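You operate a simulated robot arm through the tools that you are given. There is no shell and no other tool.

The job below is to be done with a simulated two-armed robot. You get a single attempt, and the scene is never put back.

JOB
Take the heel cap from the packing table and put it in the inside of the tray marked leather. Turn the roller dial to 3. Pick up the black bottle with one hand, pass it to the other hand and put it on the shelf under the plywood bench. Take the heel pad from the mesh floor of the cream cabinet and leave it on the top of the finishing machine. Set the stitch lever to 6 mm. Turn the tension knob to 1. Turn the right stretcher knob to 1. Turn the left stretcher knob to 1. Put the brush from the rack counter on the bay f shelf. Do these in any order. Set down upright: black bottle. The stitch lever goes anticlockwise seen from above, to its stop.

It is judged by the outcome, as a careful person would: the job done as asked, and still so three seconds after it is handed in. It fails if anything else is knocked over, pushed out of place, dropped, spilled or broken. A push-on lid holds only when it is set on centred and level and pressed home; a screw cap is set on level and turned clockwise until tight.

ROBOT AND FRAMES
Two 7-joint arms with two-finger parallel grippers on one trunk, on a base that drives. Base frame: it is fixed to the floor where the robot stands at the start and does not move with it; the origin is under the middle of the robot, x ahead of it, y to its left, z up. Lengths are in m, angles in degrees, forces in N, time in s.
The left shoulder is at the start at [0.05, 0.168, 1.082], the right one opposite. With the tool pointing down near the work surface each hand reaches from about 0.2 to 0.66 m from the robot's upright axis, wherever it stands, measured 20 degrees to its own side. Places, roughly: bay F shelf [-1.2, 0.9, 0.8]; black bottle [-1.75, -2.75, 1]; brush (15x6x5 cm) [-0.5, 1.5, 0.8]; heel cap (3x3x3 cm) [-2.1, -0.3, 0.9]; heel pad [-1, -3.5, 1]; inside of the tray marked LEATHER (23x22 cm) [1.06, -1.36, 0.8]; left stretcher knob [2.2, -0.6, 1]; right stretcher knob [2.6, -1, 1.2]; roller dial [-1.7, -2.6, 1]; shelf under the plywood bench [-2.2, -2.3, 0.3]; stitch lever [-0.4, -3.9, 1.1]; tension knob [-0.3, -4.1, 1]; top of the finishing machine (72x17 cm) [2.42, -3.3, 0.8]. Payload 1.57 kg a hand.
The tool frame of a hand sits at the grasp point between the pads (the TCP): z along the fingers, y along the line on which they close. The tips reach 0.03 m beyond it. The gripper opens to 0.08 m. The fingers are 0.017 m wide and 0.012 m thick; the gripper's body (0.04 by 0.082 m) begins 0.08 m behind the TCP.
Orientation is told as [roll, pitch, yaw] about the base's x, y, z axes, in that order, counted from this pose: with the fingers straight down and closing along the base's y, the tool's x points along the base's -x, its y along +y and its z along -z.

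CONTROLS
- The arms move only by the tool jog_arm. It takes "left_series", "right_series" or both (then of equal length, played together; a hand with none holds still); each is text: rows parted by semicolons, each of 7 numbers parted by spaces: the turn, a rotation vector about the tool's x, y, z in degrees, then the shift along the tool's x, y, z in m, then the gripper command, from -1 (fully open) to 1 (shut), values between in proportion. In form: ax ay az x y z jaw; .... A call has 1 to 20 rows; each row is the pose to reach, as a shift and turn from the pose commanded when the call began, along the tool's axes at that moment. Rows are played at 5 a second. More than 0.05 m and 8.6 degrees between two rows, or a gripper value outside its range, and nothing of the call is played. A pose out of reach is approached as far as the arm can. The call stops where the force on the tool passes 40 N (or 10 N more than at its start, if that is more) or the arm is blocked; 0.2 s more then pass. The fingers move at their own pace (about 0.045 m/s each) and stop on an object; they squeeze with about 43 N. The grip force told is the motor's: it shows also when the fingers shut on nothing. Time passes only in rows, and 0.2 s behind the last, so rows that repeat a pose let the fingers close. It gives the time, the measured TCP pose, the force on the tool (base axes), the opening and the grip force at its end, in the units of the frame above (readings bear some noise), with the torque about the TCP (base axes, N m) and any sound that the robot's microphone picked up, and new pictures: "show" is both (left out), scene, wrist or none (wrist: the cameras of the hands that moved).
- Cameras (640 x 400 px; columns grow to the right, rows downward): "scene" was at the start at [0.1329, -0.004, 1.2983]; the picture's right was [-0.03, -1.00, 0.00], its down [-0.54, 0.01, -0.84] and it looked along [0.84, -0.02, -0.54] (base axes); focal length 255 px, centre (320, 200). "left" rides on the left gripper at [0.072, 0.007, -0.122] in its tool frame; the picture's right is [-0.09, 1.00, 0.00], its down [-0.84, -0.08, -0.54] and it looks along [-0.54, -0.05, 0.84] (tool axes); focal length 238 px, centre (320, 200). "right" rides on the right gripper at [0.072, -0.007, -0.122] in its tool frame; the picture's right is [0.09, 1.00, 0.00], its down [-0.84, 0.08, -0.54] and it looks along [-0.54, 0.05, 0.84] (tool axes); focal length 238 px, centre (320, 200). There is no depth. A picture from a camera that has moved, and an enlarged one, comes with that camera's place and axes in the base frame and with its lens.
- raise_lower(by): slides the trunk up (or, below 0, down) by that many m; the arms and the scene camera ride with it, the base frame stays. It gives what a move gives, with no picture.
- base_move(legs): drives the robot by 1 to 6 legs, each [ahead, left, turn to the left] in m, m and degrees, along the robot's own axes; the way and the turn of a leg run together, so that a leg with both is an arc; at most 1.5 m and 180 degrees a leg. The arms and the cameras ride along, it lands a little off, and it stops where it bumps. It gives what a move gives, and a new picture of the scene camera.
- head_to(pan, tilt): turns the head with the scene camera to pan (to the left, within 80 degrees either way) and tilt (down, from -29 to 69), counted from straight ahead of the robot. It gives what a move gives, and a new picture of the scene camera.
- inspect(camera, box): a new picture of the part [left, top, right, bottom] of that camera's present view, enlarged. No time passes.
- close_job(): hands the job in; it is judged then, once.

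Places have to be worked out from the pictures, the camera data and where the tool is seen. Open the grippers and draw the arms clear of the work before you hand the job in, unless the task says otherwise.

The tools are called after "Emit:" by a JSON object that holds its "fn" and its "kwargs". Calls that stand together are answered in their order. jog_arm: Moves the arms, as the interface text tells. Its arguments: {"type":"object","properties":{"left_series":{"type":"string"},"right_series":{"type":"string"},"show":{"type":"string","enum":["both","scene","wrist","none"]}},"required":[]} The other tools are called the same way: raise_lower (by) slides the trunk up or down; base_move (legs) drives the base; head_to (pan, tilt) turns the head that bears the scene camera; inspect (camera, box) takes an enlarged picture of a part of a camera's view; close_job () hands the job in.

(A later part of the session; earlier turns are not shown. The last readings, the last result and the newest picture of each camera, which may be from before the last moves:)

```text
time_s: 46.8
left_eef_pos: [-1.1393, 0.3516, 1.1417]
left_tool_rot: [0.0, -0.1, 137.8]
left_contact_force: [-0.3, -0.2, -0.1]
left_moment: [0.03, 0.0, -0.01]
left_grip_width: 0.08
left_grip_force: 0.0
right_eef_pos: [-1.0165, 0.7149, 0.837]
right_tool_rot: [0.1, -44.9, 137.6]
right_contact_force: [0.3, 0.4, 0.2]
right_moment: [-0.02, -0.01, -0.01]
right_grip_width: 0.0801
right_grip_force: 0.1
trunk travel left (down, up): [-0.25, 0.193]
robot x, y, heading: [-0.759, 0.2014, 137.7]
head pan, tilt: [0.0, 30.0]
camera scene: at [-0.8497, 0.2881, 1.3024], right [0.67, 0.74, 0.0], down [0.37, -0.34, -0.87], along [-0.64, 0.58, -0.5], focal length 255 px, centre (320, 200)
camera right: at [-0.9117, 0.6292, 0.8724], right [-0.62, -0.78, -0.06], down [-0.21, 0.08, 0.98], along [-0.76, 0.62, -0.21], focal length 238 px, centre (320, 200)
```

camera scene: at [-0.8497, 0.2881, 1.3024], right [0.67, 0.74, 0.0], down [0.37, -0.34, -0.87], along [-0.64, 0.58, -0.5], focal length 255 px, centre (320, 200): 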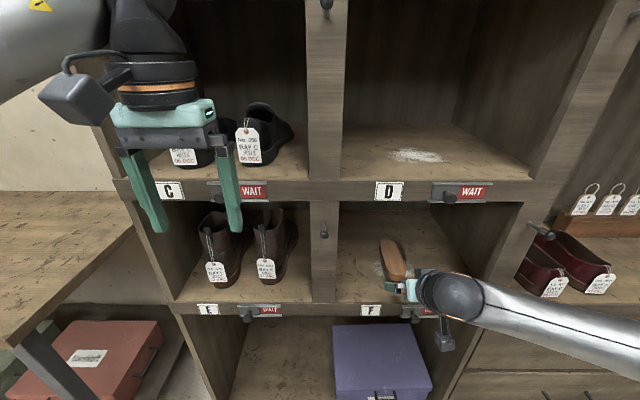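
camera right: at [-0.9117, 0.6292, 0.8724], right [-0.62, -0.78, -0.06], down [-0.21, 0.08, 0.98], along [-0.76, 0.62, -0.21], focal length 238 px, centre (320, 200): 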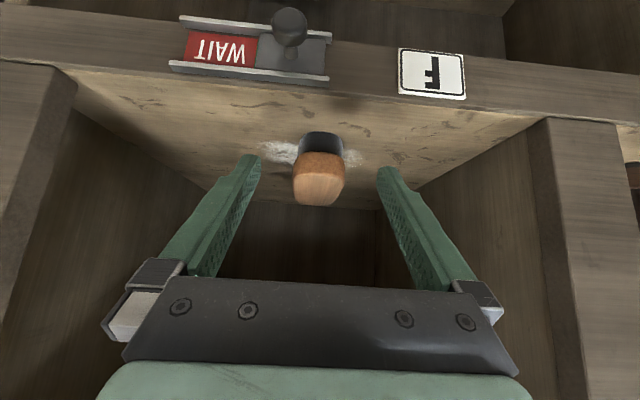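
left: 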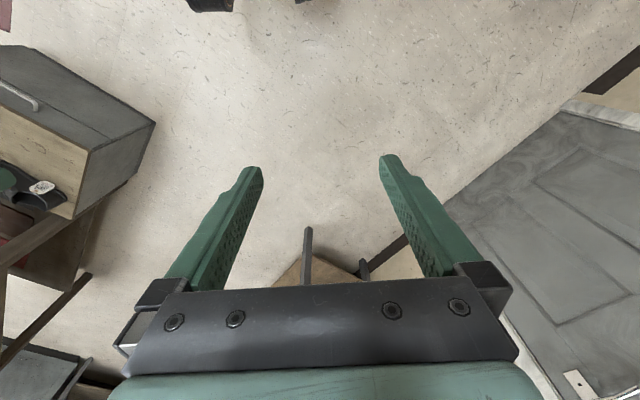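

Brush stands on Bay F's shelf. I back away, restore the right arm to its neutral pose, and turn toward the packing table.

Emit:
{"fn": "base_move", "kwargs": {"legs": [[-0.4, 0, 0]]}}

Emit:
{"fn": "jog_arm", "kwargs": {"right_series": "0 5.6 0 -0.01 0.006 -0.038 -1;0 11.2 0 -0.02 0.012 -0.076 -1;0 16.9 0 -0.031 0.018 -0.114 -1;0 22.5 0 -0.041 0.024 -0.152 -1;0 28.1 0 -0.052 0.03 -0.19 -1;0 33.8 0 -0.062 0.036 -0.227 -1;0 39.4 0 -0.072 0.04 -0.265 -1;0 45 0 -0.083 0.045 -0.303 -1", "show": "none"}}

Emit:
{"fn": "base_move", "kwargs": {"legs": [[0, 0, 42]]}}

Emit:
{"fn": "head_to", "kwargs": {"pan": 0, "tilt": 15}}

```text
time_s: 49.4
left_eef_pos: [-0.8389, 0.0756, 1.1409]
left_tool_rot: [0.1, 0.0, 138.2]
left_contact_force: [-0.3, -0.3, 0.7]
left_moment: [0.01, 0.01, -0.02]
left_grip_width: 0.0801
left_grip_force: 0.0
right_eef_pos: [-0.7182, 0.4421, 0.8364]
right_tool_rot: [0.0, -45.1, 138.1]
right_contact_force: [-0.4, -0.1, -0.5]
right_moment: [-0.03, 0.01, -0.02]
right_grip_width: 0.08
right_grip_force: 0.1
trunk travel left (down, up): [-0.25, 0.193]
robot x, y, heading: [-0.4561, -0.0675, 137.8]
head pan, tilt: [0.0, 30.0]
camera scene: at [-0.5489, 0.0152, 1.3024], right [0.67, 0.74, 0.0], down [0.37, -0.33, -0.87], along [-0.64, 0.58, -0.5], focal length 255 px, centre (320, 200)
```

scene: 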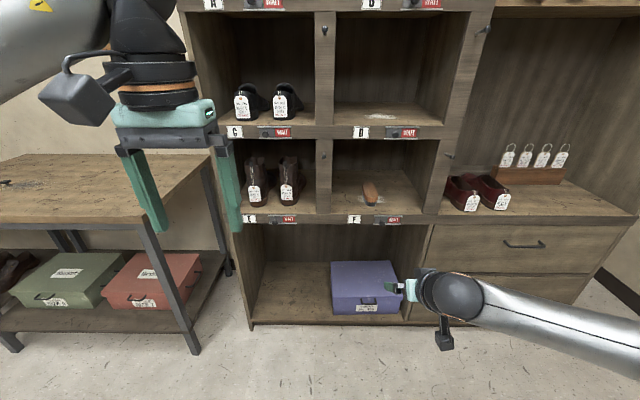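

```text
time_s: 51.1
left_eef_pos: [-0.8393, 0.0761, 1.1414]
left_tool_rot: [-0.1, 0.1, 138.2]
left_contact_force: [0.6, -0.1, -0.6]
left_moment: [0.0, 0.01, 0.0]
left_grip_width: 0.0799
left_grip_force: 0.0
right_eef_pos: [-0.6337, 0.3048, 1.1084]
right_tool_rot: [0.0, 0.1, 138.0]
right_contact_force: [0.0, 0.2, 1.1]
right_moment: [0.01, -0.01, -0.02]
right_grip_width: 0.08
right_grip_force: 0.1
trunk travel left (down, up): [-0.25, 0.193]
robot x, y, heading: [-0.4546, -0.0684, 138.0]
head pan, tilt: [0.0, 30.0]
```

```text
time_s: 53.5
left_eef_pos: [-0.8385, -0.2185, 1.1408]
left_tool_rot: [-0.1, 0.1, -179.9]
left_contact_force: [0.1, 0.9, -0.1]
left_moment: [0.0, 0.01, -0.02]
left_grip_width: 0.0801
left_grip_force: 0.1
right_eef_pos: [-0.8395, 0.0896, 1.1076]
right_tool_rot: [0.0, 0.0, -179.9]
right_contact_force: [0.1, -0.1, 0.4]
right_moment: [0.0, 0.02, -0.01]
right_grip_width: 0.0798
right_grip_force: 0.1
trunk travel left (down, up): [-0.25, 0.193]
robot x, y, heading: [-0.4533, -0.0716, -179.8]
head pan, tilt: [0.0, 30.0]
camera scene: at [-0.5825, -0.0722, 1.3024], right [0.0, 1.0, 0.0], down [0.5, 0.0, -0.87], along [-0.87, 0.0, -0.5], focal length 255 px, centre (320, 200)
```

scene: 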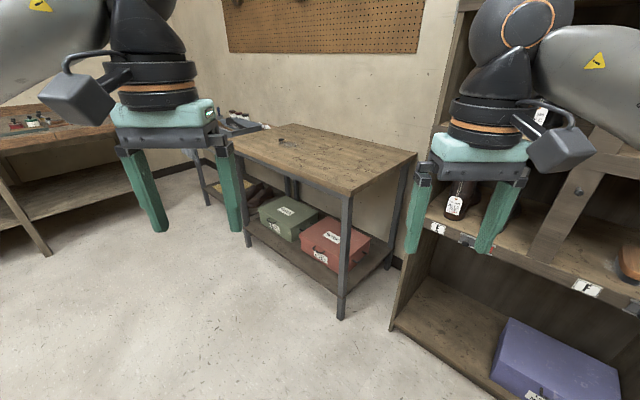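

```text
time_s: 54.3
left_eef_pos: [-0.8389, -0.2175, 1.1402]
left_tool_rot: [0.0, 0.0, -179.8]
left_contact_force: [-0.3, 1.2, -0.2]
left_moment: [0.01, 0.0, 0.01]
left_grip_width: 0.0801
left_grip_force: 0.0
right_eef_pos: [-0.8377, 0.0903, 1.1075]
right_tool_rot: [0.0, 0.0, -179.8]
right_contact_force: [-0.3, 0.3, -0.2]
right_moment: [-0.04, 0.01, -0.01]
right_grip_width: 0.0802
right_grip_force: 0.1
trunk travel left (down, up): [-0.25, 0.193]
robot x, y, heading: [-0.4544, -0.0708, -179.9]
head pan, tilt: [0.0, 15.0]
camera scene: at [-0.5855, -0.072, 1.3265], right [0.0, 1.0, 0.0], down [0.26, 0.0, -0.97], along [-0.97, 0.0, -0.26], focal length 255 px, centre (320, 200)
```

scene: 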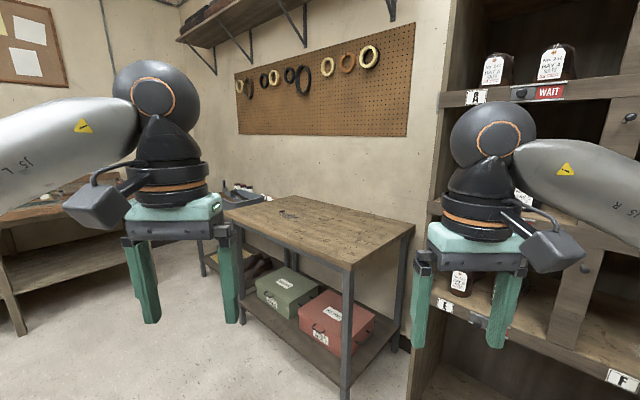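

The packing table is ahead; something small lies near its far end. I enlarge it.

Emit:
{"fn": "inspect", "kwargs": {"camera": "scene", "box": [200, 160, 430, 290]}}

```text
2.78 times, centred on (315, 225) of scene
camera zoom: at [-0.5855, -0.072, 1.3265], right [0.0, 1.0, 0.0], down [0.26, 0.0, -0.97], along [-0.97, 0.0, -0.26], focal length 710 px, centre (334, 130)
```

zoom: 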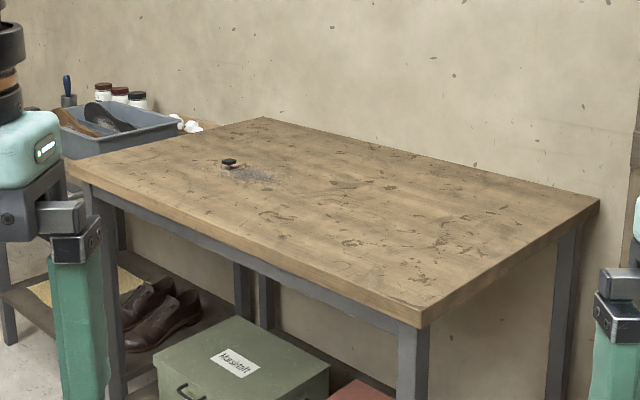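

Heel cap is at about (-2.05,-0.30), on a table again facing heading ≈138°. I drive round to look from in front of the table's left end.

Emit:
{"fn": "base_move", "kwargs": {"legs": [[0, 0.85, 0], [0.75, 0, 0], [0, 0, -42]]}}

Emit:
{"fn": "head_to", "kwargs": {"pan": 20, "tilt": 30}}

```text
time_s: 67.6
left_eef_pos: [-1.5811, -0.7752, 1.1403]
left_tool_rot: [0.1, 0.1, 139.0]
left_contact_force: [0.0, 0.1, -0.1]
left_moment: [-0.03, 0.01, 0.02]
left_grip_width: 0.0801
left_grip_force: 0.1
right_eef_pos: [-1.3777, -0.5431, 1.1072]
right_tool_rot: [0.0, 0.0, 139.0]
right_contact_force: [-0.2, 0.4, 0.1]
right_moment: [0.01, 0.01, -0.03]
right_grip_width: 0.0803
right_grip_force: 0.1
trunk travel left (down, up): [-0.25, 0.193]
robot x, y, heading: [-1.1928, -0.9144, 138.7]
head pan, tilt: [0.0, 15.0]
camera scene: at [-1.2916, -0.8298, 1.3266], right [0.66, 0.75, 0.0], down [0.2, -0.17, -0.97], along [-0.73, 0.63, -0.26], focal length 255 px, centre (320, 200)
```

scene: 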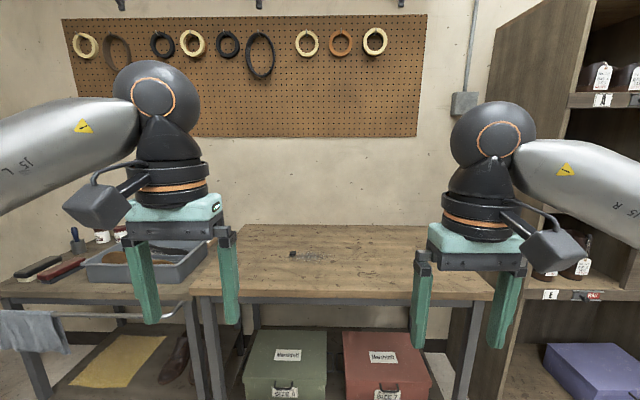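

```text
time_s: 68.4
left_eef_pos: [-1.5813, -0.7764, 1.1415]
left_tool_rot: [0.0, 0.0, 138.9]
left_contact_force: [-0.4, 0.9, -0.3]
left_moment: [0.0, 0.01, 0.01]
left_grip_width: 0.0801
left_grip_force: 0.0
right_eef_pos: [-1.3779, -0.5425, 1.1081]
right_tool_rot: [0.0, 0.0, 138.8]
right_contact_force: [-0.1, 0.4, -0.9]
right_moment: [-0.04, 0.0, -0.03]
right_grip_width: 0.0802
right_grip_force: 0.1
trunk travel left (down, up): [-0.25, 0.193]
robot x, y, heading: [-1.1987, -0.9154, 139.0]
head pan, tilt: [20.0, 30.0]
camera scene: at [-1.3056, -0.8587, 1.3024], right [0.36, 0.93, 0.0], down [0.47, -0.18, -0.87], along [-0.81, 0.31, -0.5], focal length 255 px, centre (320, 200)
```

scene: 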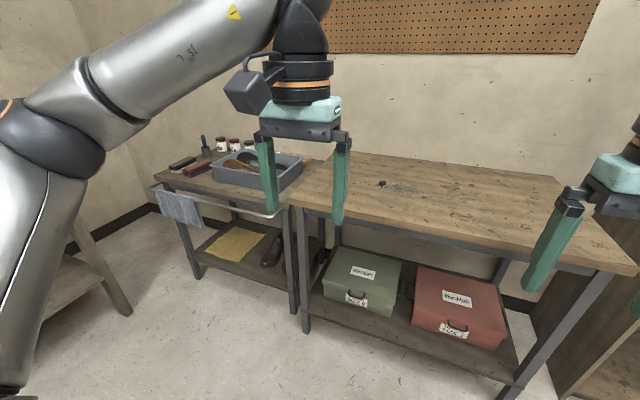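

The estimates differ between pictures, so I enlarge the cap region now.

Emit:
{"fn": "inspect", "kwargs": {"camera": "scene", "box": [340, 150, 460, 225]}}

Emit:
{"fn": "inspect", "kwargs": {"camera": "left", "box": [0, 0, 640, 400]}}

Emit:
{"fn": "head_to", "kwargs": {"pan": 0, "tilt": 30}}

```text
5.33 times, centred on (400, 188) of scene
camera zoom: at [-1.3056, -0.8587, 1.3024], right [0.36, 0.93, 0.0], down [0.47, -0.18, -0.87], along [-0.81, 0.31, -0.5], focal length 1361 px, centre (-107, 267)
```

zoom: 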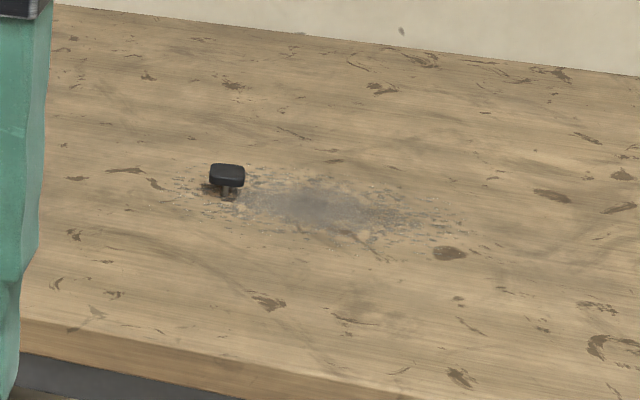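

```text
1.00 times, centred on (320, 200) of left (not enlarged: the box is as wide or as high as the picture)
camera zoom: at [-1.5286, -0.8291, 1.2644], right [-0.72, -0.69, 0.0], down [-0.58, 0.61, 0.54], along [-0.37, 0.39, -0.84], focal length 238 px, centre (320, 200)
```

zoom: 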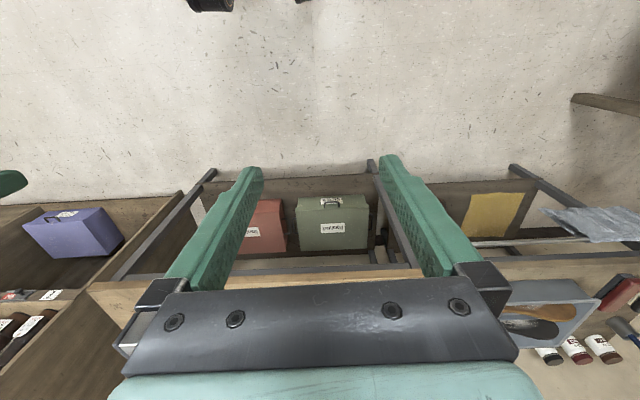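

```text
time_s: 69.2
left_eef_pos: [-1.5812, -0.7746, 1.1416]
left_tool_rot: [-0.1, 0.0, 139.0]
left_contact_force: [1.4, 0.0, 0.5]
left_moment: [0.0, -0.01, -0.02]
left_grip_width: 0.0802
left_grip_force: 0.1
right_eef_pos: [-1.3782, -0.5438, 1.1084]
right_tool_rot: [-0.2, -0.1, 138.9]
right_contact_force: [0.2, -0.4, 0.4]
right_moment: [0.01, -0.02, 0.02]
right_grip_width: 0.0799
right_grip_force: 0.0
trunk travel left (down, up): [-0.25, 0.193]
robot x, y, heading: [-1.1967, -0.9164, 139.2]
head pan, tilt: [0.0, 30.0]
camera scene: at [-1.2895, -0.8319, 1.3024], right [0.66, 0.75, 0.0], down [0.38, -0.33, -0.87], along [-0.65, 0.57, -0.5], focal length 255 px, centre (320, 200)
```

scene: 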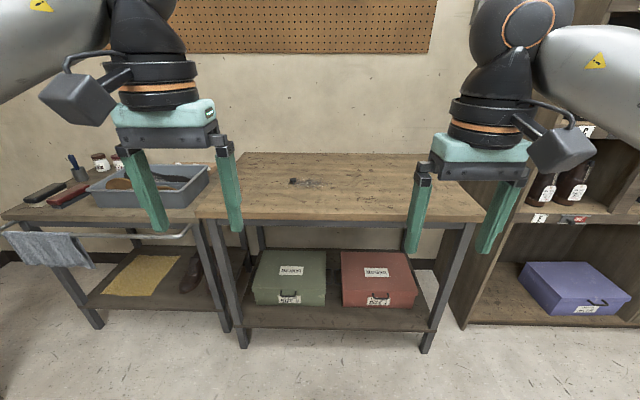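

The heel cap is at (-2.07,-0.297), top z≈0.86, table top ≈0.84. I drive 0.385 ahead and 0.22 left so that the right hand can reach it.

Emit:
{"fn": "base_move", "kwargs": {"legs": [[0, 0.22, 0], [0.385, 0, 0]]}}

Emit:
{"fn": "jog_arm", "kwargs": {"right_series": "0 -8 0 0 0 0 -1;0 -16 0 -0.02 0 0.02 -1;0 -24 0 -0.04 0 0.04 -1;0 -32 0 -0.06 0 0.06 -1;0 -40 0 -0.08 0 0.08 -1;0 -40 0 -0.1 0 0.1 -1"}}

```text
time_s: 73.8
left_eef_pos: [-2.0189, -0.6924, 1.1416]
left_tool_rot: [-0.2, 0.0, 139.2]
left_contact_force: [-0.6, 0.4, -0.2]
left_moment: [-0.01, -0.01, 0.01]
left_grip_width: 0.0797
left_grip_force: 0.1
right_eef_pos: [-1.8187, -0.4594, 1.1084]
right_tool_rot: [-0.1, 0.0, 139.1]
right_contact_force: [0.4, -0.5, 0.3]
right_moment: [0.02, -0.01, 0.0]
right_grip_width: 0.0798
right_grip_force: 0.0
trunk travel left (down, up): [-0.25, 0.193]
robot x, y, heading: [-1.633, -0.8281, 139.1]
head pan, tilt: [0.0, 30.0]
camera scene: at [-1.7286, -0.7485, 1.3023], right [0.65, 0.76, 0.0], down [0.38, -0.33, -0.87], along [-0.65, 0.57, -0.5], focal length 255 px, centre (320, 200)
```

scene: 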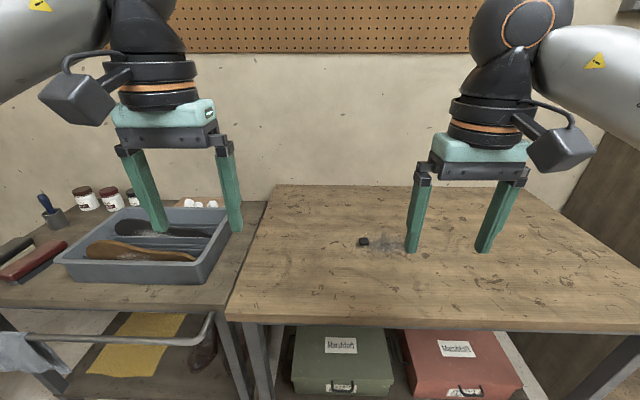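

```text
time_s: 75.2
left_eef_pos: [-2.0207, -0.6929, 1.1406]
left_tool_rot: [0.0, 0.0, 139.2]
left_contact_force: [0.3, -0.3, 0.0]
left_moment: [0.0, -0.02, -0.06]
left_grip_width: 0.0801
left_grip_force: 0.2
right_eef_pos: [-1.8961, -0.3941, 1.0076]
right_tool_rot: [0.0, -40.1, 139.1]
right_contact_force: [-0.1, -0.4, 0.7]
right_moment: [-0.01, 0.0, 0.01]
right_grip_width: 0.0801
right_grip_force: 0.1
trunk travel left (down, up): [-0.25, 0.193]
robot x, y, heading: [-1.6308, -0.8336, 139.2]
head pan, tilt: [0.0, 30.0]
camera scene: at [-1.7286, -0.7487, 1.3024], right [0.65, 0.76, 0.0], down [0.38, -0.33, -0.87], along [-0.65, 0.57, -0.5], focal length 255 px, centre (320, 200)
camera right: at [-1.7902, -0.4766, 1.0558], right [-0.6, -0.8, -0.06], down [-0.27, 0.13, 0.95], along [-0.75, 0.59, -0.3], focal length 238 px, centre (320, 200)
```

scene: 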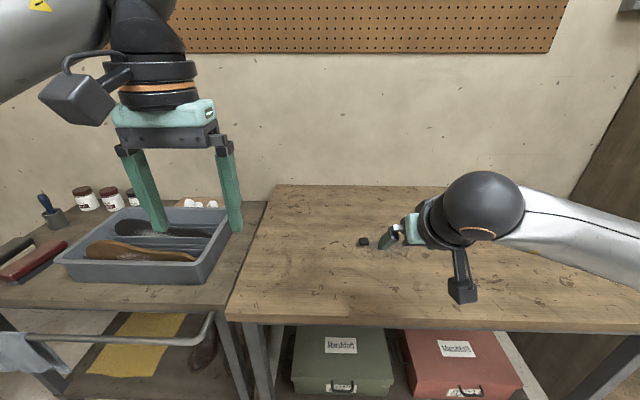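
right: 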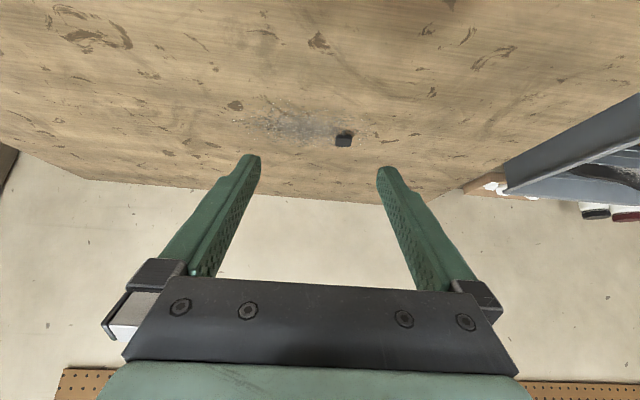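

Three views agree: cap at (-2.066,-0.299, ~0.853). Move to a point just short of and above it.

Emit:
{"fn": "jog_arm", "kwargs": {"right_series": "0 0 0 -0.014 0.01 0.041 -1;0 0 0 -0.028 0.02 0.083 -1;0 0 0 -0.043 0.03 0.124 -1;0 0 0 -0.057 0.039 0.1655 -1;0 0 0 -0.057 0.039 0.1655 -1"}}

```text
time_s: 76.4
left_eef_pos: [-2.0194, -0.6933, 1.1413]
left_tool_rot: [-0.1, 0.0, 139.2]
left_contact_force: [0.1, -0.3, 0.6]
left_moment: [0.01, 0.0, -0.02]
left_grip_width: 0.0801
left_grip_force: 0.1
right_eef_pos: [-2.033, -0.3286, 0.9198]
right_tool_rot: [0.0, -40.0, 139.3]
right_contact_force: [-0.2, 0.4, 0.3]
right_moment: [-0.04, -0.01, 0.03]
right_grip_width: 0.0801
right_grip_force: 0.0
trunk travel left (down, up): [-0.25, 0.193]
robot x, y, heading: [-1.635, -0.829, 138.8]
head pan, tilt: [0.0, 30.0]
camera scene: at [-1.7282, -0.7488, 1.3024], right [0.65, 0.76, 0.0], down [0.38, -0.33, -0.87], along [-0.66, 0.57, -0.5], focal length 255 px, centre (320, 200)
camera right: at [-1.9281, -0.4089, 0.9676], right [-0.6, -0.8, -0.06], down [-0.27, 0.13, 0.95], along [-0.75, 0.59, -0.3], focal length 238 px, centre (320, 200)
```

scene: 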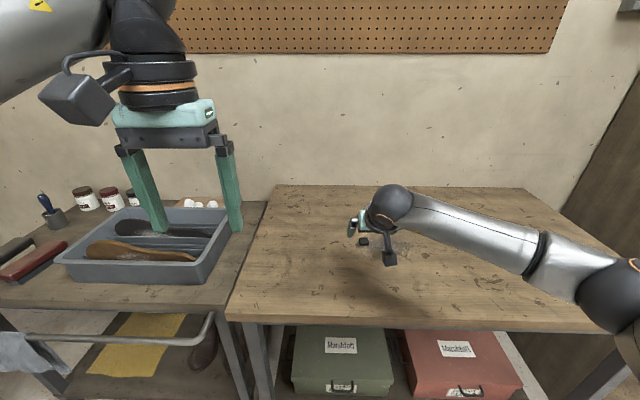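
right: 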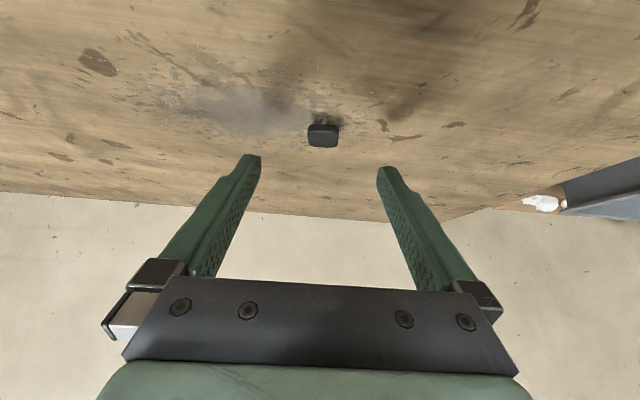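

Cap is centred laterally. Move in so the fingertips straddle it with TCP at z≈0.873.

Emit:
{"fn": "jog_arm", "kwargs": {"right_series": "0 0 0 0.001 0 0.03 -1;0 0 0 0.003 0 0.0577 -1;0 0 0 0.003 0 0.0577 -1"}}

Emit:
{"fn": "inspect", "kwargs": {"camera": "scene", "box": [320, 190, 430, 270]}}

```text
time_s: 77.2
left_eef_pos: [-2.021, -0.6933, 1.1399]
left_tool_rot: [-0.1, 0.0, 139.1]
left_contact_force: [0.3, -0.8, 0.5]
left_moment: [0.01, -0.01, 0.01]
left_grip_width: 0.0801
left_grip_force: 0.2
right_eef_pos: [-2.0575, -0.3038, 0.8712]
right_tool_rot: [0.0, -40.0, 139.1]
right_contact_force: [-0.2, -1.3, -0.3]
right_moment: [-0.04, 0.06, -0.01]
right_grip_width: 0.0801
right_grip_force: 0.0
trunk travel left (down, up): [-0.25, 0.193]
robot x, y, heading: [-1.6356, -0.8334, 138.9]
head pan, tilt: [0.0, 30.0]
camera scene: at [-1.7283, -0.7488, 1.3024], right [0.65, 0.76, 0.0], down [0.38, -0.33, -0.87], along [-0.66, 0.57, -0.5], focal length 255 px, centre (320, 200)
camera right: at [-1.9537, -0.3858, 0.9194], right [-0.6, -0.8, -0.06], down [-0.27, 0.13, 0.95], along [-0.75, 0.59, -0.3], focal length 238 px, centre (320, 200)
```

scene: 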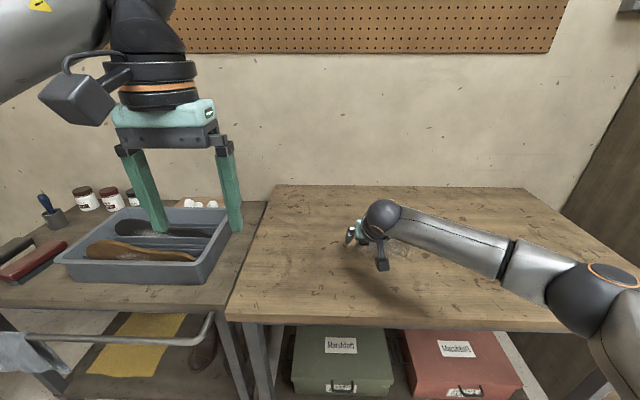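
right: 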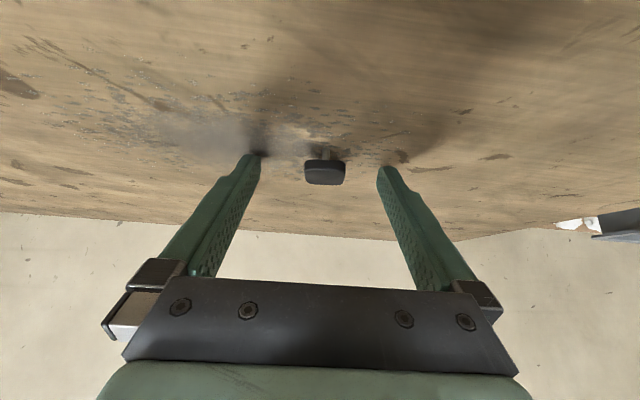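

```text
5.00 times, centred on (375, 230) of scene
camera zoom: at [-1.7283, -0.7488, 1.3024], right [0.65, 0.76, 0.0], down [0.38, -0.33, -0.87], along [-0.66, 0.57, -0.5], focal length 1276 px, centre (45, 50)
```

zoom: 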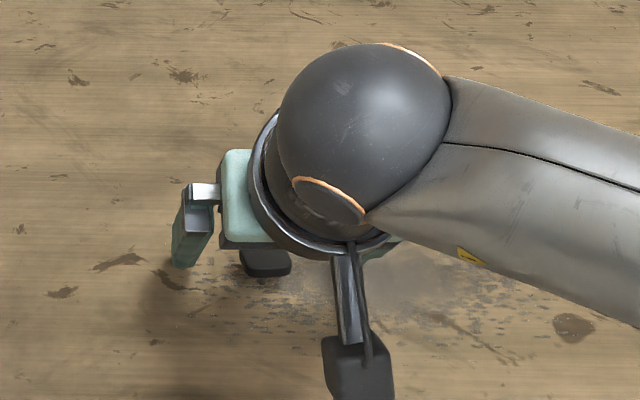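

The cap sits between the fingertips. Close and check the grip.

Emit:
{"fn": "jog_arm", "kwargs": {"right_series": "0 0 0 0 0 0 0;0 0 0 0 0 0 0.5;0 0 0 0 0 0 1;0 0 0 0 0 0 1;0 0 0 0 0 0 1;0 0 0 0 0 0 1", "show": "wrist"}}

```text
time_s: 78.6
left_eef_pos: [-2.0199, -0.6936, 1.1407]
left_tool_rot: [0.0, 0.0, 139.2]
left_contact_force: [-0.1, 0.6, -0.5]
left_moment: [-0.01, 0.02, 0.01]
left_grip_width: 0.08
left_grip_force: 0.0
right_eef_pos: [-2.0573, -0.3052, 0.871]
right_tool_rot: [0.0, -40.1, 139.0]
right_contact_force: [-1.0, -0.1, -0.1]
right_moment: [0.05, 0.01, -0.02]
right_grip_width: 0.0223
right_grip_force: 35.0
trunk travel left (down, up): [-0.25, 0.193]
robot x, y, heading: [-1.6348, -0.8293, 139.1]
head pan, tilt: [0.0, 30.0]
camera right: at [-1.9535, -0.386, 0.9196], right [-0.6, -0.8, -0.06], down [-0.27, 0.13, 0.95], along [-0.75, 0.59, -0.3], focal length 238 px, centre (320, 200)
```

right: 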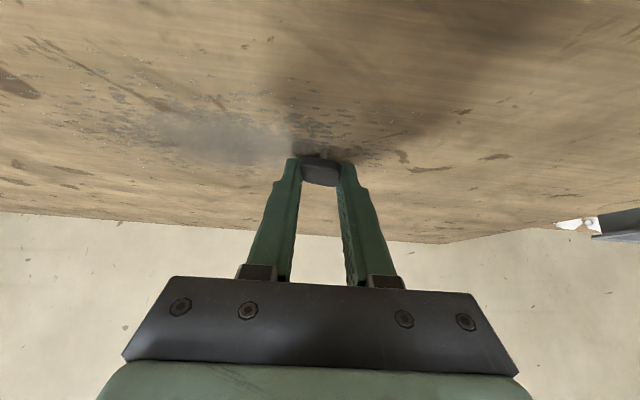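

Gripped. Lift straight up, then back the base off and bring the hand to the carrying pose.

Emit:
{"fn": "jog_arm", "kwargs": {"right_series": "0 0 0 -0.026 0 -0.031 1;0 0 0 -0.051 0 -0.061 1;0 0 0 -0.077 0 -0.092 1;0 0 0 -0.077 0 -0.092 1", "show": "wrist"}}

Emit:
{"fn": "base_move", "kwargs": {"legs": [[-0.4, 0, 0]]}}

Emit:
{"fn": "jog_arm", "kwargs": {"right_series": "0 5 0 0.017 0 -0.032 1;0 10 0 0.034 0 -0.064 1;0 15 0 0.05 0 -0.096 1;0 20 0 0.068 0 -0.129 1;0 25 0 0.085 0 -0.161 1;0 30 0 0.1 0 -0.193 1;0 35 0 0.118 0 -0.225 1;0 40 0 0.136 0 -0.258 1;0 40 0 0.136 0 -0.258 1", "show": "wrist"}}

```text
time_s: 79.6
left_eef_pos: [-2.02, -0.6931, 1.1413]
left_tool_rot: [-0.1, -0.1, 139.2]
left_contact_force: [0.7, 0.5, -0.9]
left_moment: [0.0, 0.02, -0.04]
left_grip_width: 0.08
left_grip_force: 0.1
right_eef_pos: [-2.0561, -0.3021, 0.9931]
right_tool_rot: [0.0, -40.0, 139.2]
right_contact_force: [-0.3, -0.8, 0.2]
right_moment: [0.0, 0.02, 0.0]
right_grip_width: 0.0218
right_grip_force: 35.3
trunk travel left (down, up): [-0.25, 0.193]
robot x, y, heading: [-1.6321, -0.8315, 139.3]
head pan, tilt: [0.0, 30.0]
camera right: at [-1.9518, -0.3846, 1.041], right [-0.6, -0.8, -0.06], down [-0.27, 0.13, 0.95], along [-0.75, 0.59, -0.3], focal length 238 px, centre (320, 200)
```

right: 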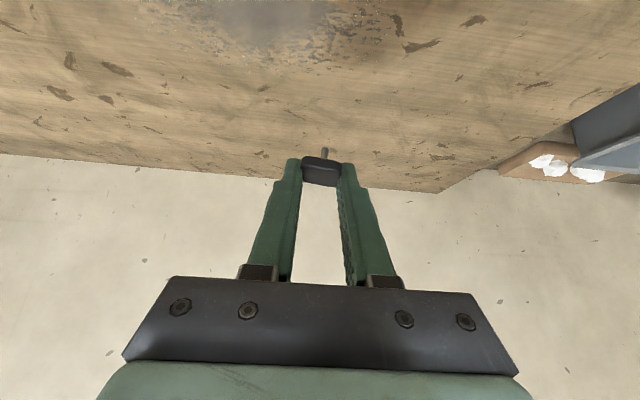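

```text
time_s: 82.2
left_eef_pos: [-1.7118, -0.9566, 1.1419]
left_tool_rot: [-0.1, 0.0, 138.9]
left_contact_force: [-0.4, -0.9, -0.3]
left_moment: [-0.01, 0.01, -0.02]
left_grip_width: 0.0801
left_grip_force: 0.0
right_eef_pos: [-1.7467, -0.5676, 0.9932]
right_tool_rot: [-0.1, -40.0, 138.7]
right_contact_force: [0.3, 0.1, -1.0]
right_moment: [0.02, -0.01, 0.02]
right_grip_width: 0.0218
right_grip_force: 35.2
trunk travel left (down, up): [-0.25, 0.193]
robot x, y, heading: [-1.328, -1.0939, 138.7]
head pan, tilt: [0.0, 30.0]
camera scene: at [-1.4212, -1.0151, 1.3024], right [0.66, 0.75, 0.0], down [0.38, -0.33, -0.87], along [-0.65, 0.57, -0.5], focal length 255 px, centre (320, 200)
```

scene: 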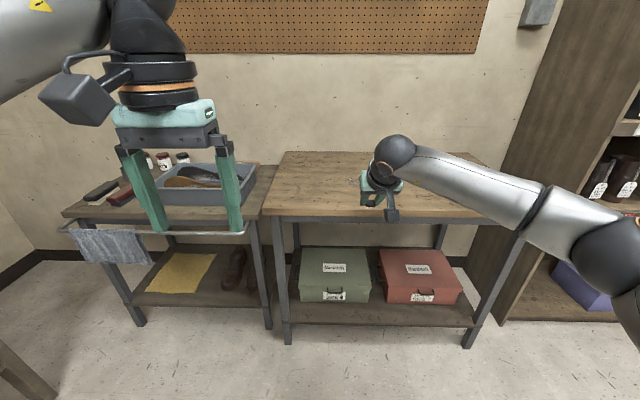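

```text
time_s: 84.2
left_eef_pos: [-1.7112, -0.9562, 1.1407]
left_tool_rot: [-0.2, 0.0, 139.0]
left_contact_force: [-0.1, -0.7, -0.3]
left_moment: [-0.01, 0.02, 0.02]
left_grip_width: 0.0799
left_grip_force: 0.1
right_eef_pos: [-1.5439, -0.7449, 1.1038]
right_tool_rot: [0.0, 0.1, 138.7]
right_contact_force: [-0.4, 0.3, 0.5]
right_moment: [-0.01, 0.0, -0.03]
right_grip_width: 0.0214
right_grip_force: 35.0
trunk travel left (down, up): [-0.25, 0.193]
robot x, y, heading: [-1.3246, -1.0997, 138.8]
head pan, tilt: [0.0, 30.0]
camera right: at [-1.4858, -0.7869, 1.2262], right [-0.59, -0.81, 0.0], down [-0.68, 0.49, 0.54], along [-0.44, 0.32, -0.84], focal length 238 px, centre (320, 200)
```

right: 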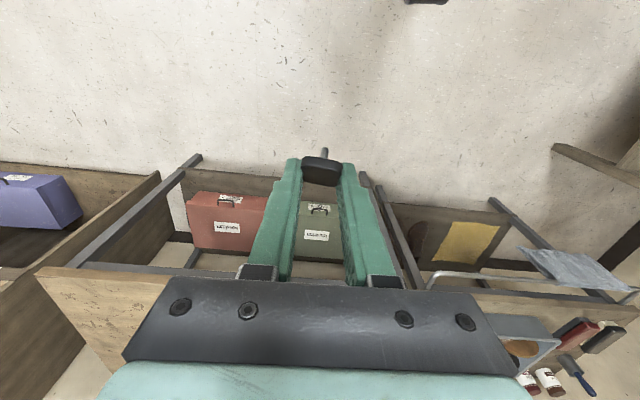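

The cap hangs securely between the fingertips. I turn toward the room's centre to find the LEATHER tray.

Emit:
{"fn": "base_move", "kwargs": {"legs": [[0, 0, -143]]}}

Emit:
{"fn": "head_to", "kwargs": {"pan": 0, "tilt": 15}}

Emit:
{"fn": "head_to", "kwargs": {"pan": -55, "tilt": 15}}

```text
time_s: 90.4
left_eef_pos: [-0.9359, -0.9742, 1.1418]
left_tool_rot: [-0.1, 0.0, -3.2]
left_contact_force: [0.0, -0.8, -0.6]
left_moment: [0.0, 0.0, 0.0]
left_grip_width: 0.0802
left_grip_force: 0.0
right_eef_pos: [-0.9378, -1.2457, 1.1047]
right_tool_rot: [0.0, 0.0, -3.4]
right_contact_force: [0.0, 0.6, 0.1]
right_moment: [0.02, 0.0, 0.0]
right_grip_width: 0.0217
right_grip_force: 34.2
trunk travel left (down, up): [-0.25, 0.193]
robot x, y, heading: [-1.327, -1.0952, -3.2]
head pan, tilt: [0.0, 30.0]
camera scene: at [-1.1931, -1.108, 1.3024], right [-0.06, -1.0, 0.0], down [-0.5, 0.03, -0.87], along [0.86, -0.05, -0.5], focal length 255 px, centre (320, 200)
```

scene: 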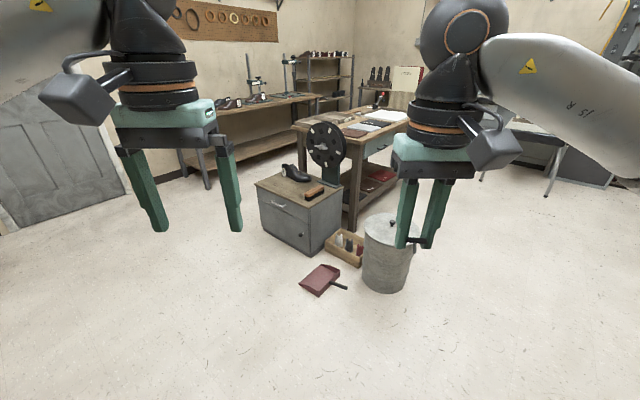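

```text
time_s: 91.2
left_eef_pos: [-0.9354, -0.9728, 1.1416]
left_tool_rot: [-0.1, 0.1, -3.1]
left_contact_force: [-0.1, -0.1, 0.1]
left_moment: [0.01, -0.01, -0.01]
left_grip_width: 0.08
left_grip_force: 0.0
right_eef_pos: [-0.938, -1.2464, 1.1025]
right_tool_rot: [0.0, 0.1, -3.3]
right_contact_force: [-0.4, -0.4, -0.3]
right_moment: [0.01, 0.0, -0.05]
right_grip_width: 0.0218
right_grip_force: 34.8
trunk travel left (down, up): [-0.25, 0.193]
robot x, y, heading: [-1.3283, -1.0999, -3.3]
head pan, tilt: [0.0, 15.0]
camera scene: at [-1.1901, -1.1082, 1.3265], right [-0.06, -1.0, 0.0], down [-0.26, 0.01, -0.97], along [0.96, -0.05, -0.26], focal length 255 px, centre (320, 200)
```

scene: 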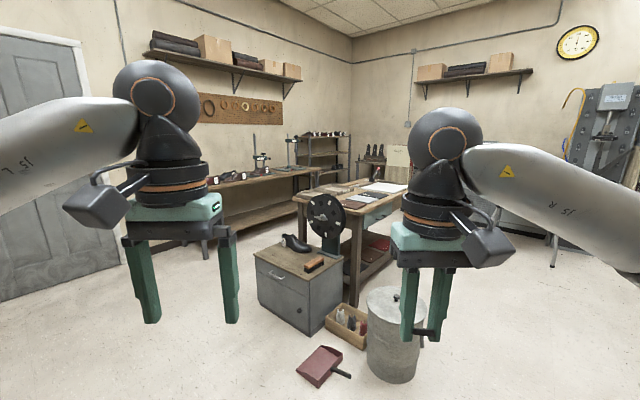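

```text
time_s: 92.4
left_eef_pos: [-0.9357, -0.9741, 1.1396]
left_tool_rot: [-0.1, 0.1, -3.1]
left_contact_force: [0.2, 0.7, 0.5]
left_moment: [-0.02, 0.01, -0.01]
left_grip_width: 0.08
left_grip_force: 0.0
right_eef_pos: [-0.9394, -1.2449, 1.1031]
right_tool_rot: [0.0, 0.0, -3.2]
right_contact_force: [-0.8, -0.2, 0.0]
right_moment: [0.0, 0.03, 0.0]
right_grip_width: 0.0214
right_grip_force: 34.9
trunk travel left (down, up): [-0.25, 0.193]
robot x, y, heading: [-1.3262, -1.0992, -3.2]
head pan, tilt: [-55.0, 15.0]
camera scene: at [-1.2341, -1.1823, 1.3266], right [-0.85, -0.53, 0.0], down [-0.14, 0.22, -0.97], along [0.51, -0.82, -0.26], focal length 255 px, centre (320, 200)
```

scene: 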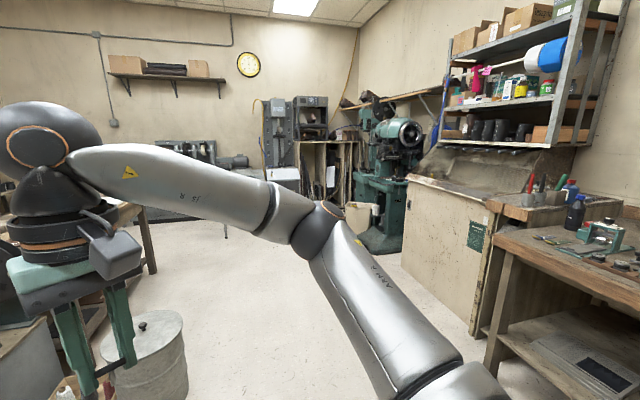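

I drive toward the open floor south of the centre table and look again.

Emit:
{"fn": "base_move", "kwargs": {"legs": [[0.785, -0.957, 0], [0.5, 0, 0]]}}

Emit:
{"fn": "head_to", "kwargs": {"pan": 20, "tilt": 20}}

Emit:
{"fn": "head_to", "kwargs": {"pan": -50, "tilt": 15}}

```text
time_s: 103.6
left_eef_pos: [0.2687, -1.9766, 1.1411]
left_tool_rot: [-0.1, 0.1, -2.3]
left_contact_force: [-0.2, -0.2, -0.5]
left_moment: [0.02, -0.01, -0.02]
left_grip_width: 0.0799
left_grip_force: 0.1
right_eef_pos: [0.2696, -2.2486, 1.1035]
right_tool_rot: [0.0, 0.1, -2.4]
right_contact_force: [-0.4, -0.4, 0.5]
right_moment: [0.0, -0.03, 0.03]
right_grip_width: 0.0215
right_grip_force: 35.1
trunk travel left (down, up): [-0.25, 0.193]
robot x, y, heading: [-0.1208, -2.1075, -2.4]
head pan, tilt: [-55.0, 15.0]
camera scene: at [-0.0266, -2.1904, 1.3265], right [-0.84, -0.54, 0.0], down [-0.14, 0.22, -0.97], along [0.52, -0.81, -0.26], focal length 255 px, centre (320, 200)
```

scene: 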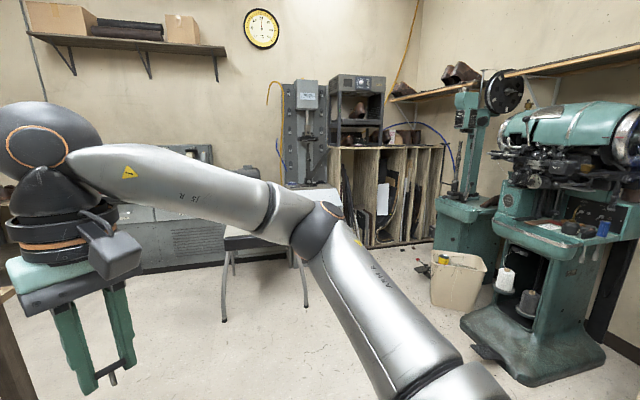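

```text
time_s: 105.1
left_eef_pos: [0.2684, -1.9765, 1.1405]
left_tool_rot: [-0.1, 0.0, -2.3]
left_contact_force: [-0.1, -0.1, -0.7]
left_moment: [-0.01, -0.01, 0.0]
left_grip_width: 0.0804
left_grip_force: 0.1
right_eef_pos: [0.2709, -2.2492, 1.1024]
right_tool_rot: [0.0, 0.0, -2.4]
right_contact_force: [0.0, -0.1, -0.1]
right_moment: [0.0, -0.01, 0.02]
right_grip_width: 0.0218
right_grip_force: 34.9
trunk travel left (down, up): [-0.25, 0.193]
robot x, y, heading: [-0.1232, -2.1101, -2.3]
head pan, tilt: [20.0, 20.0]
camera scene: at [0.0115, -2.0836, 1.3184], right [0.3, -0.95, 0.0], down [-0.33, -0.1, -0.94], along [0.9, 0.28, -0.34], focal length 255 px, centre (320, 200)
```

scene: 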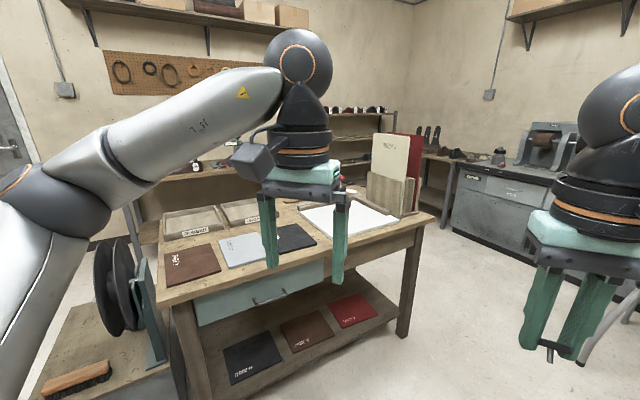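

```text
time_s: 106.5
left_eef_pos: [0.2677, -1.9782, 1.1413]
left_tool_rot: [-0.1, 0.1, -2.3]
left_contact_force: [-0.9, 0.1, -0.3]
left_moment: [-0.03, -0.02, -0.01]
left_grip_width: 0.0799
left_grip_force: 0.0
right_eef_pos: [0.27, -2.2489, 1.1025]
right_tool_rot: [0.1, 0.0, -2.5]
right_contact_force: [-0.5, 0.1, 0.5]
right_moment: [0.02, -0.01, -0.02]
right_grip_width: 0.0214
right_grip_force: 34.9
trunk travel left (down, up): [-0.25, 0.193]
robot x, y, heading: [-0.1244, -2.106, -2.1]
head pan, tilt: [-50.0, 15.0]
camera scene: at [-0.0202, -2.1857, 1.3266], right [-0.79, -0.61, 0.0], down [-0.16, 0.2, -0.97], along [0.59, -0.76, -0.26], focal length 255 px, centre (320, 200)
```

scene: 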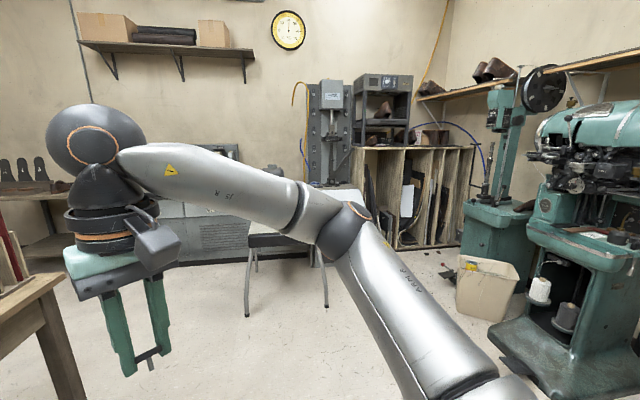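

The LEATHER tray lies on the far (north-east) side of the centre table, so I go around by the room's west side, ending at the gap between the table and the wall bench.

Emit:
{"fn": "base_move", "kwargs": {"legs": [[-0.638, 0.175, 0], [-0.056, 1.399, 0], [1.023, 0.691, 0], [0, 0, -129]]}}

Emit:
{"fn": "head_to", "kwargs": {"pan": 40, "tilt": 25}}

```text
time_s: 133.7
left_eef_pos: [0.0884, -0.2266, 1.1403]
left_tool_rot: [-0.1, 0.0, -129.7]
left_contact_force: [0.2, -0.1, -0.5]
left_moment: [-0.03, -0.02, -0.04]
left_grip_width: 0.08
left_grip_force: 0.1
right_eef_pos: [-0.1289, -0.0628, 1.1036]
right_tool_rot: [-0.1, 0.1, -129.6]
right_contact_force: [-0.1, -0.5, 0.0]
right_moment: [-0.03, 0.02, 0.01]
right_grip_width: 0.0215
right_grip_force: 34.3
trunk travel left (down, up): [-0.25, 0.193]
robot x, y, heading: [0.2164, 0.1608, -129.9]
head pan, tilt: [-50.0, 15.0]
camera scene: at [0.1049, 0.1302, 1.3266], right [-0.01, 1.0, 0.0], down [0.26, 0.0, -0.97], along [-0.97, -0.01, -0.26], focal length 255 px, centre (320, 200)
```

scene: 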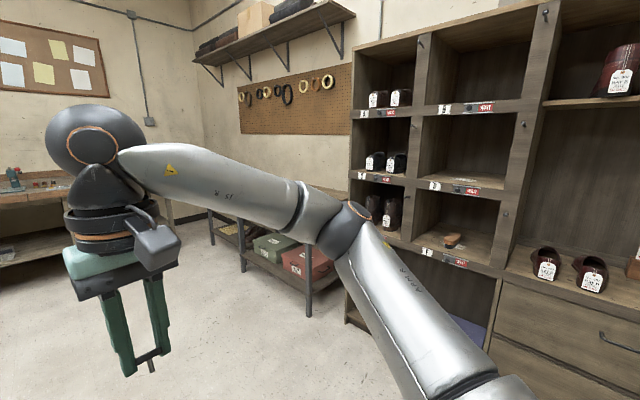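

```text
time_s: 135.3
left_eef_pos: [0.0885, -0.2254, 1.1407]
left_tool_rot: [-0.2, 0.0, -129.6]
left_contact_force: [-0.2, 0.1, 0.1]
left_moment: [0.0, -0.02, -0.04]
left_grip_width: 0.08
left_grip_force: 0.0
right_eef_pos: [-0.1287, -0.0636, 1.1035]
right_tool_rot: [-0.1, 0.0, -129.7]
right_contact_force: [-0.5, 0.1, -0.9]
right_moment: [0.04, 0.03, -0.02]
right_grip_width: 0.021
right_grip_force: 35.2
trunk travel left (down, up): [-0.25, 0.193]
robot x, y, heading: [0.2204, 0.1631, -129.7]
head pan, tilt: [40.0, 25.0]
camera scene: at [0.1988, 0.0385, 1.3103], right [-1.0, 0.0, 0.0], down [0.0, 0.42, -0.91], along [0.0, -0.91, -0.42], focal length 255 px, centre (320, 200)
```

scene: 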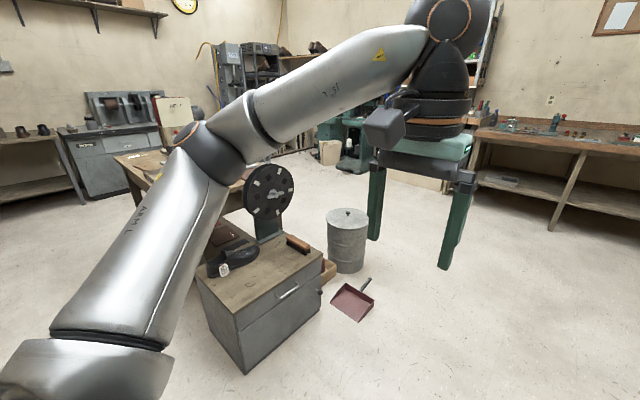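

I strafe left (south-east) into the gap and look at the table from there.

Emit:
{"fn": "base_move", "kwargs": {"legs": [[0, 1.3, 0]]}}

Emit:
{"fn": "head_to", "kwargs": {"pan": 15, "tilt": 35}}

```text
time_s: 146.8
left_eef_pos: [1.0932, -1.0434, 1.1415]
left_tool_rot: [-0.2, 0.0, -128.7]
left_contact_force: [-0.1, 0.6, 0.6]
left_moment: [0.01, 0.02, 0.01]
left_grip_width: 0.08
left_grip_force: 0.1
right_eef_pos: [0.8749, -0.8828, 1.104]
right_tool_rot: [0.0, 0.1, -128.7]
right_contact_force: [-0.3, -0.3, 0.6]
right_moment: [0.01, -0.01, 0.01]
right_grip_width: 0.0207
right_grip_force: 34.7
trunk travel left (down, up): [-0.25, 0.193]
robot x, y, heading: [1.2179, -0.6499, -128.7]
head pan, tilt: [40.0, 25.0]
camera scene: at [1.1996, -0.7768, 1.3103], right [-1.0, -0.02, 0.0], down [-0.01, 0.42, -0.91], along [0.02, -0.91, -0.42], focal length 255 px, centre (320, 200)
```

scene: 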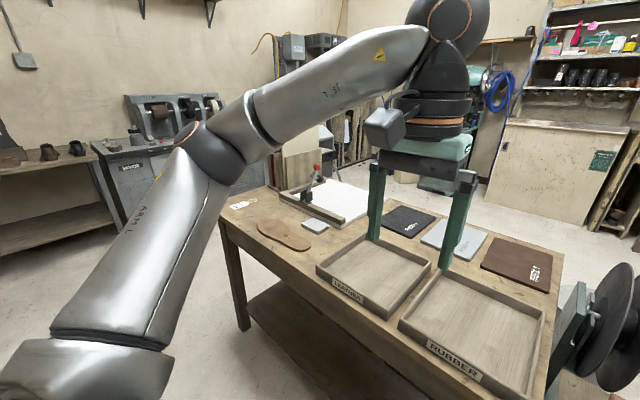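

```text
time_s: 147.7
left_eef_pos: [1.0931, -1.0438, 1.1411]
left_tool_rot: [-0.1, 0.1, -128.6]
left_contact_force: [-0.4, -0.4, 0.4]
left_moment: [0.0, -0.03, -0.03]
left_grip_width: 0.0802
left_grip_force: 0.1
right_eef_pos: [0.8744, -0.8829, 1.1041]
right_tool_rot: [0.0, -0.1, -128.8]
right_contact_force: [0.3, -0.1, -0.1]
right_moment: [-0.04, 0.01, 0.01]
right_grip_width: 0.0213
right_grip_force: 34.7
trunk travel left (down, up): [-0.25, 0.193]
robot x, y, heading: [1.2173, -0.6515, -128.7]
head pan, tilt: [15.0, 35.0]
camera scene: at [1.1622, -0.7653, 1.2946], right [-0.92, 0.4, 0.0], down [0.23, 0.53, -0.82], along [-0.33, -0.75, -0.57], focal length 255 px, centre (320, 200)
```

scene: 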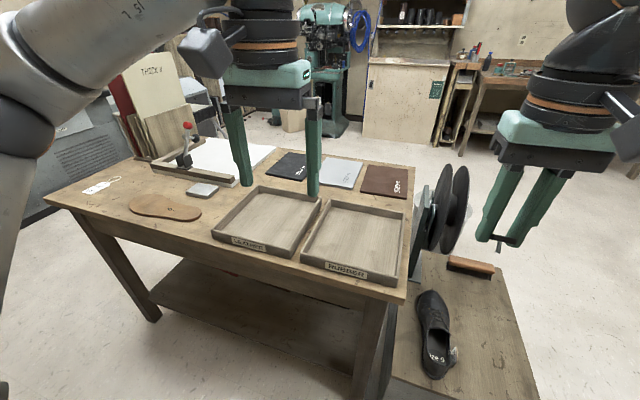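

LEATHER is the left tray, centre ≈(1.06,-1.38). I strafe 0.49 left and 0.12 ahead so the tray lies before the right hand.

Emit:
{"fn": "base_move", "kwargs": {"legs": [[0, 0.49, 0], [0.12, 0, 0]]}}

Emit:
{"fn": "head_to", "kwargs": {"pan": -15, "tilt": 40}}

```text
time_s: 153.3
left_eef_pos: [1.3887, -1.4386, 1.1402]
left_tool_rot: [-0.1, 0.0, -128.9]
left_contact_force: [-0.1, -0.2, 0.0]
left_moment: [0.01, -0.01, -0.03]
left_grip_width: 0.0799
left_grip_force: 0.0
right_eef_pos: [1.1702, -1.2769, 1.1033]
right_tool_rot: [0.0, 0.0, -129.1]
right_contact_force: [0.2, -1.1, 0.2]
right_moment: [0.03, 0.01, -0.02]
right_grip_width: 0.0206
right_grip_force: 34.0
trunk travel left (down, up): [-0.25, 0.193]
robot x, y, heading: [1.516, -1.0457, -129.0]
head pan, tilt: [15.0, 35.0]
camera scene: at [1.4584, -1.1599, 1.2945], right [-0.91, 0.41, 0.0], down [0.23, 0.52, -0.82], along [-0.33, -0.75, -0.57], focal length 255 px, centre (320, 200)
```

scene: 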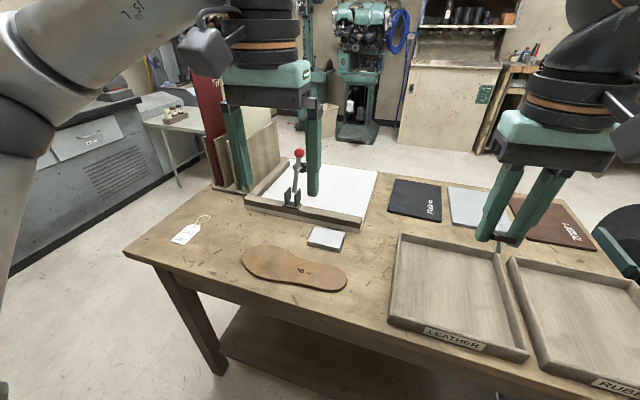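

```text
time_s: 154.2
left_eef_pos: [1.3883, -1.4374, 1.1418]
left_tool_rot: [0.0, 0.0, -128.9]
left_contact_force: [0.2, -0.3, 0.0]
left_moment: [0.03, -0.01, 0.01]
left_grip_width: 0.0801
left_grip_force: 0.2
right_eef_pos: [1.1706, -1.2763, 1.1042]
right_tool_rot: [0.0, 0.0, -129.0]
right_contact_force: [0.1, 0.7, -0.6]
right_moment: [0.01, 0.01, 0.01]
right_grip_width: 0.0207
right_grip_force: 33.8
trunk travel left (down, up): [-0.25, 0.193]
robot x, y, heading: [1.5142, -1.0452, -129.0]
head pan, tilt: [-15.0, 40.0]
camera scene: at [1.4259, -1.1289, 1.287], right [-0.59, 0.81, 0.0], down [0.52, 0.38, -0.77], along [-0.62, -0.45, -0.64], focal length 255 px, centre (320, 200)
```

scene: 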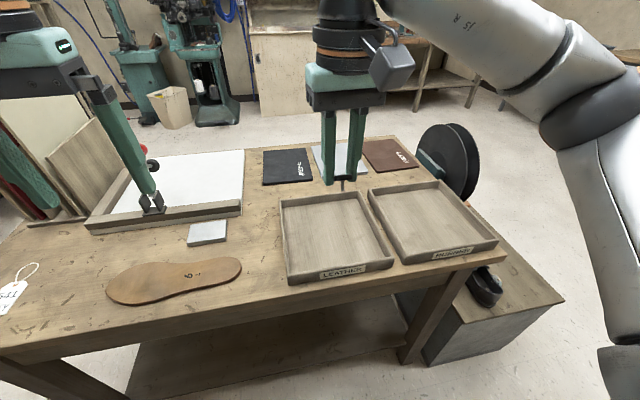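

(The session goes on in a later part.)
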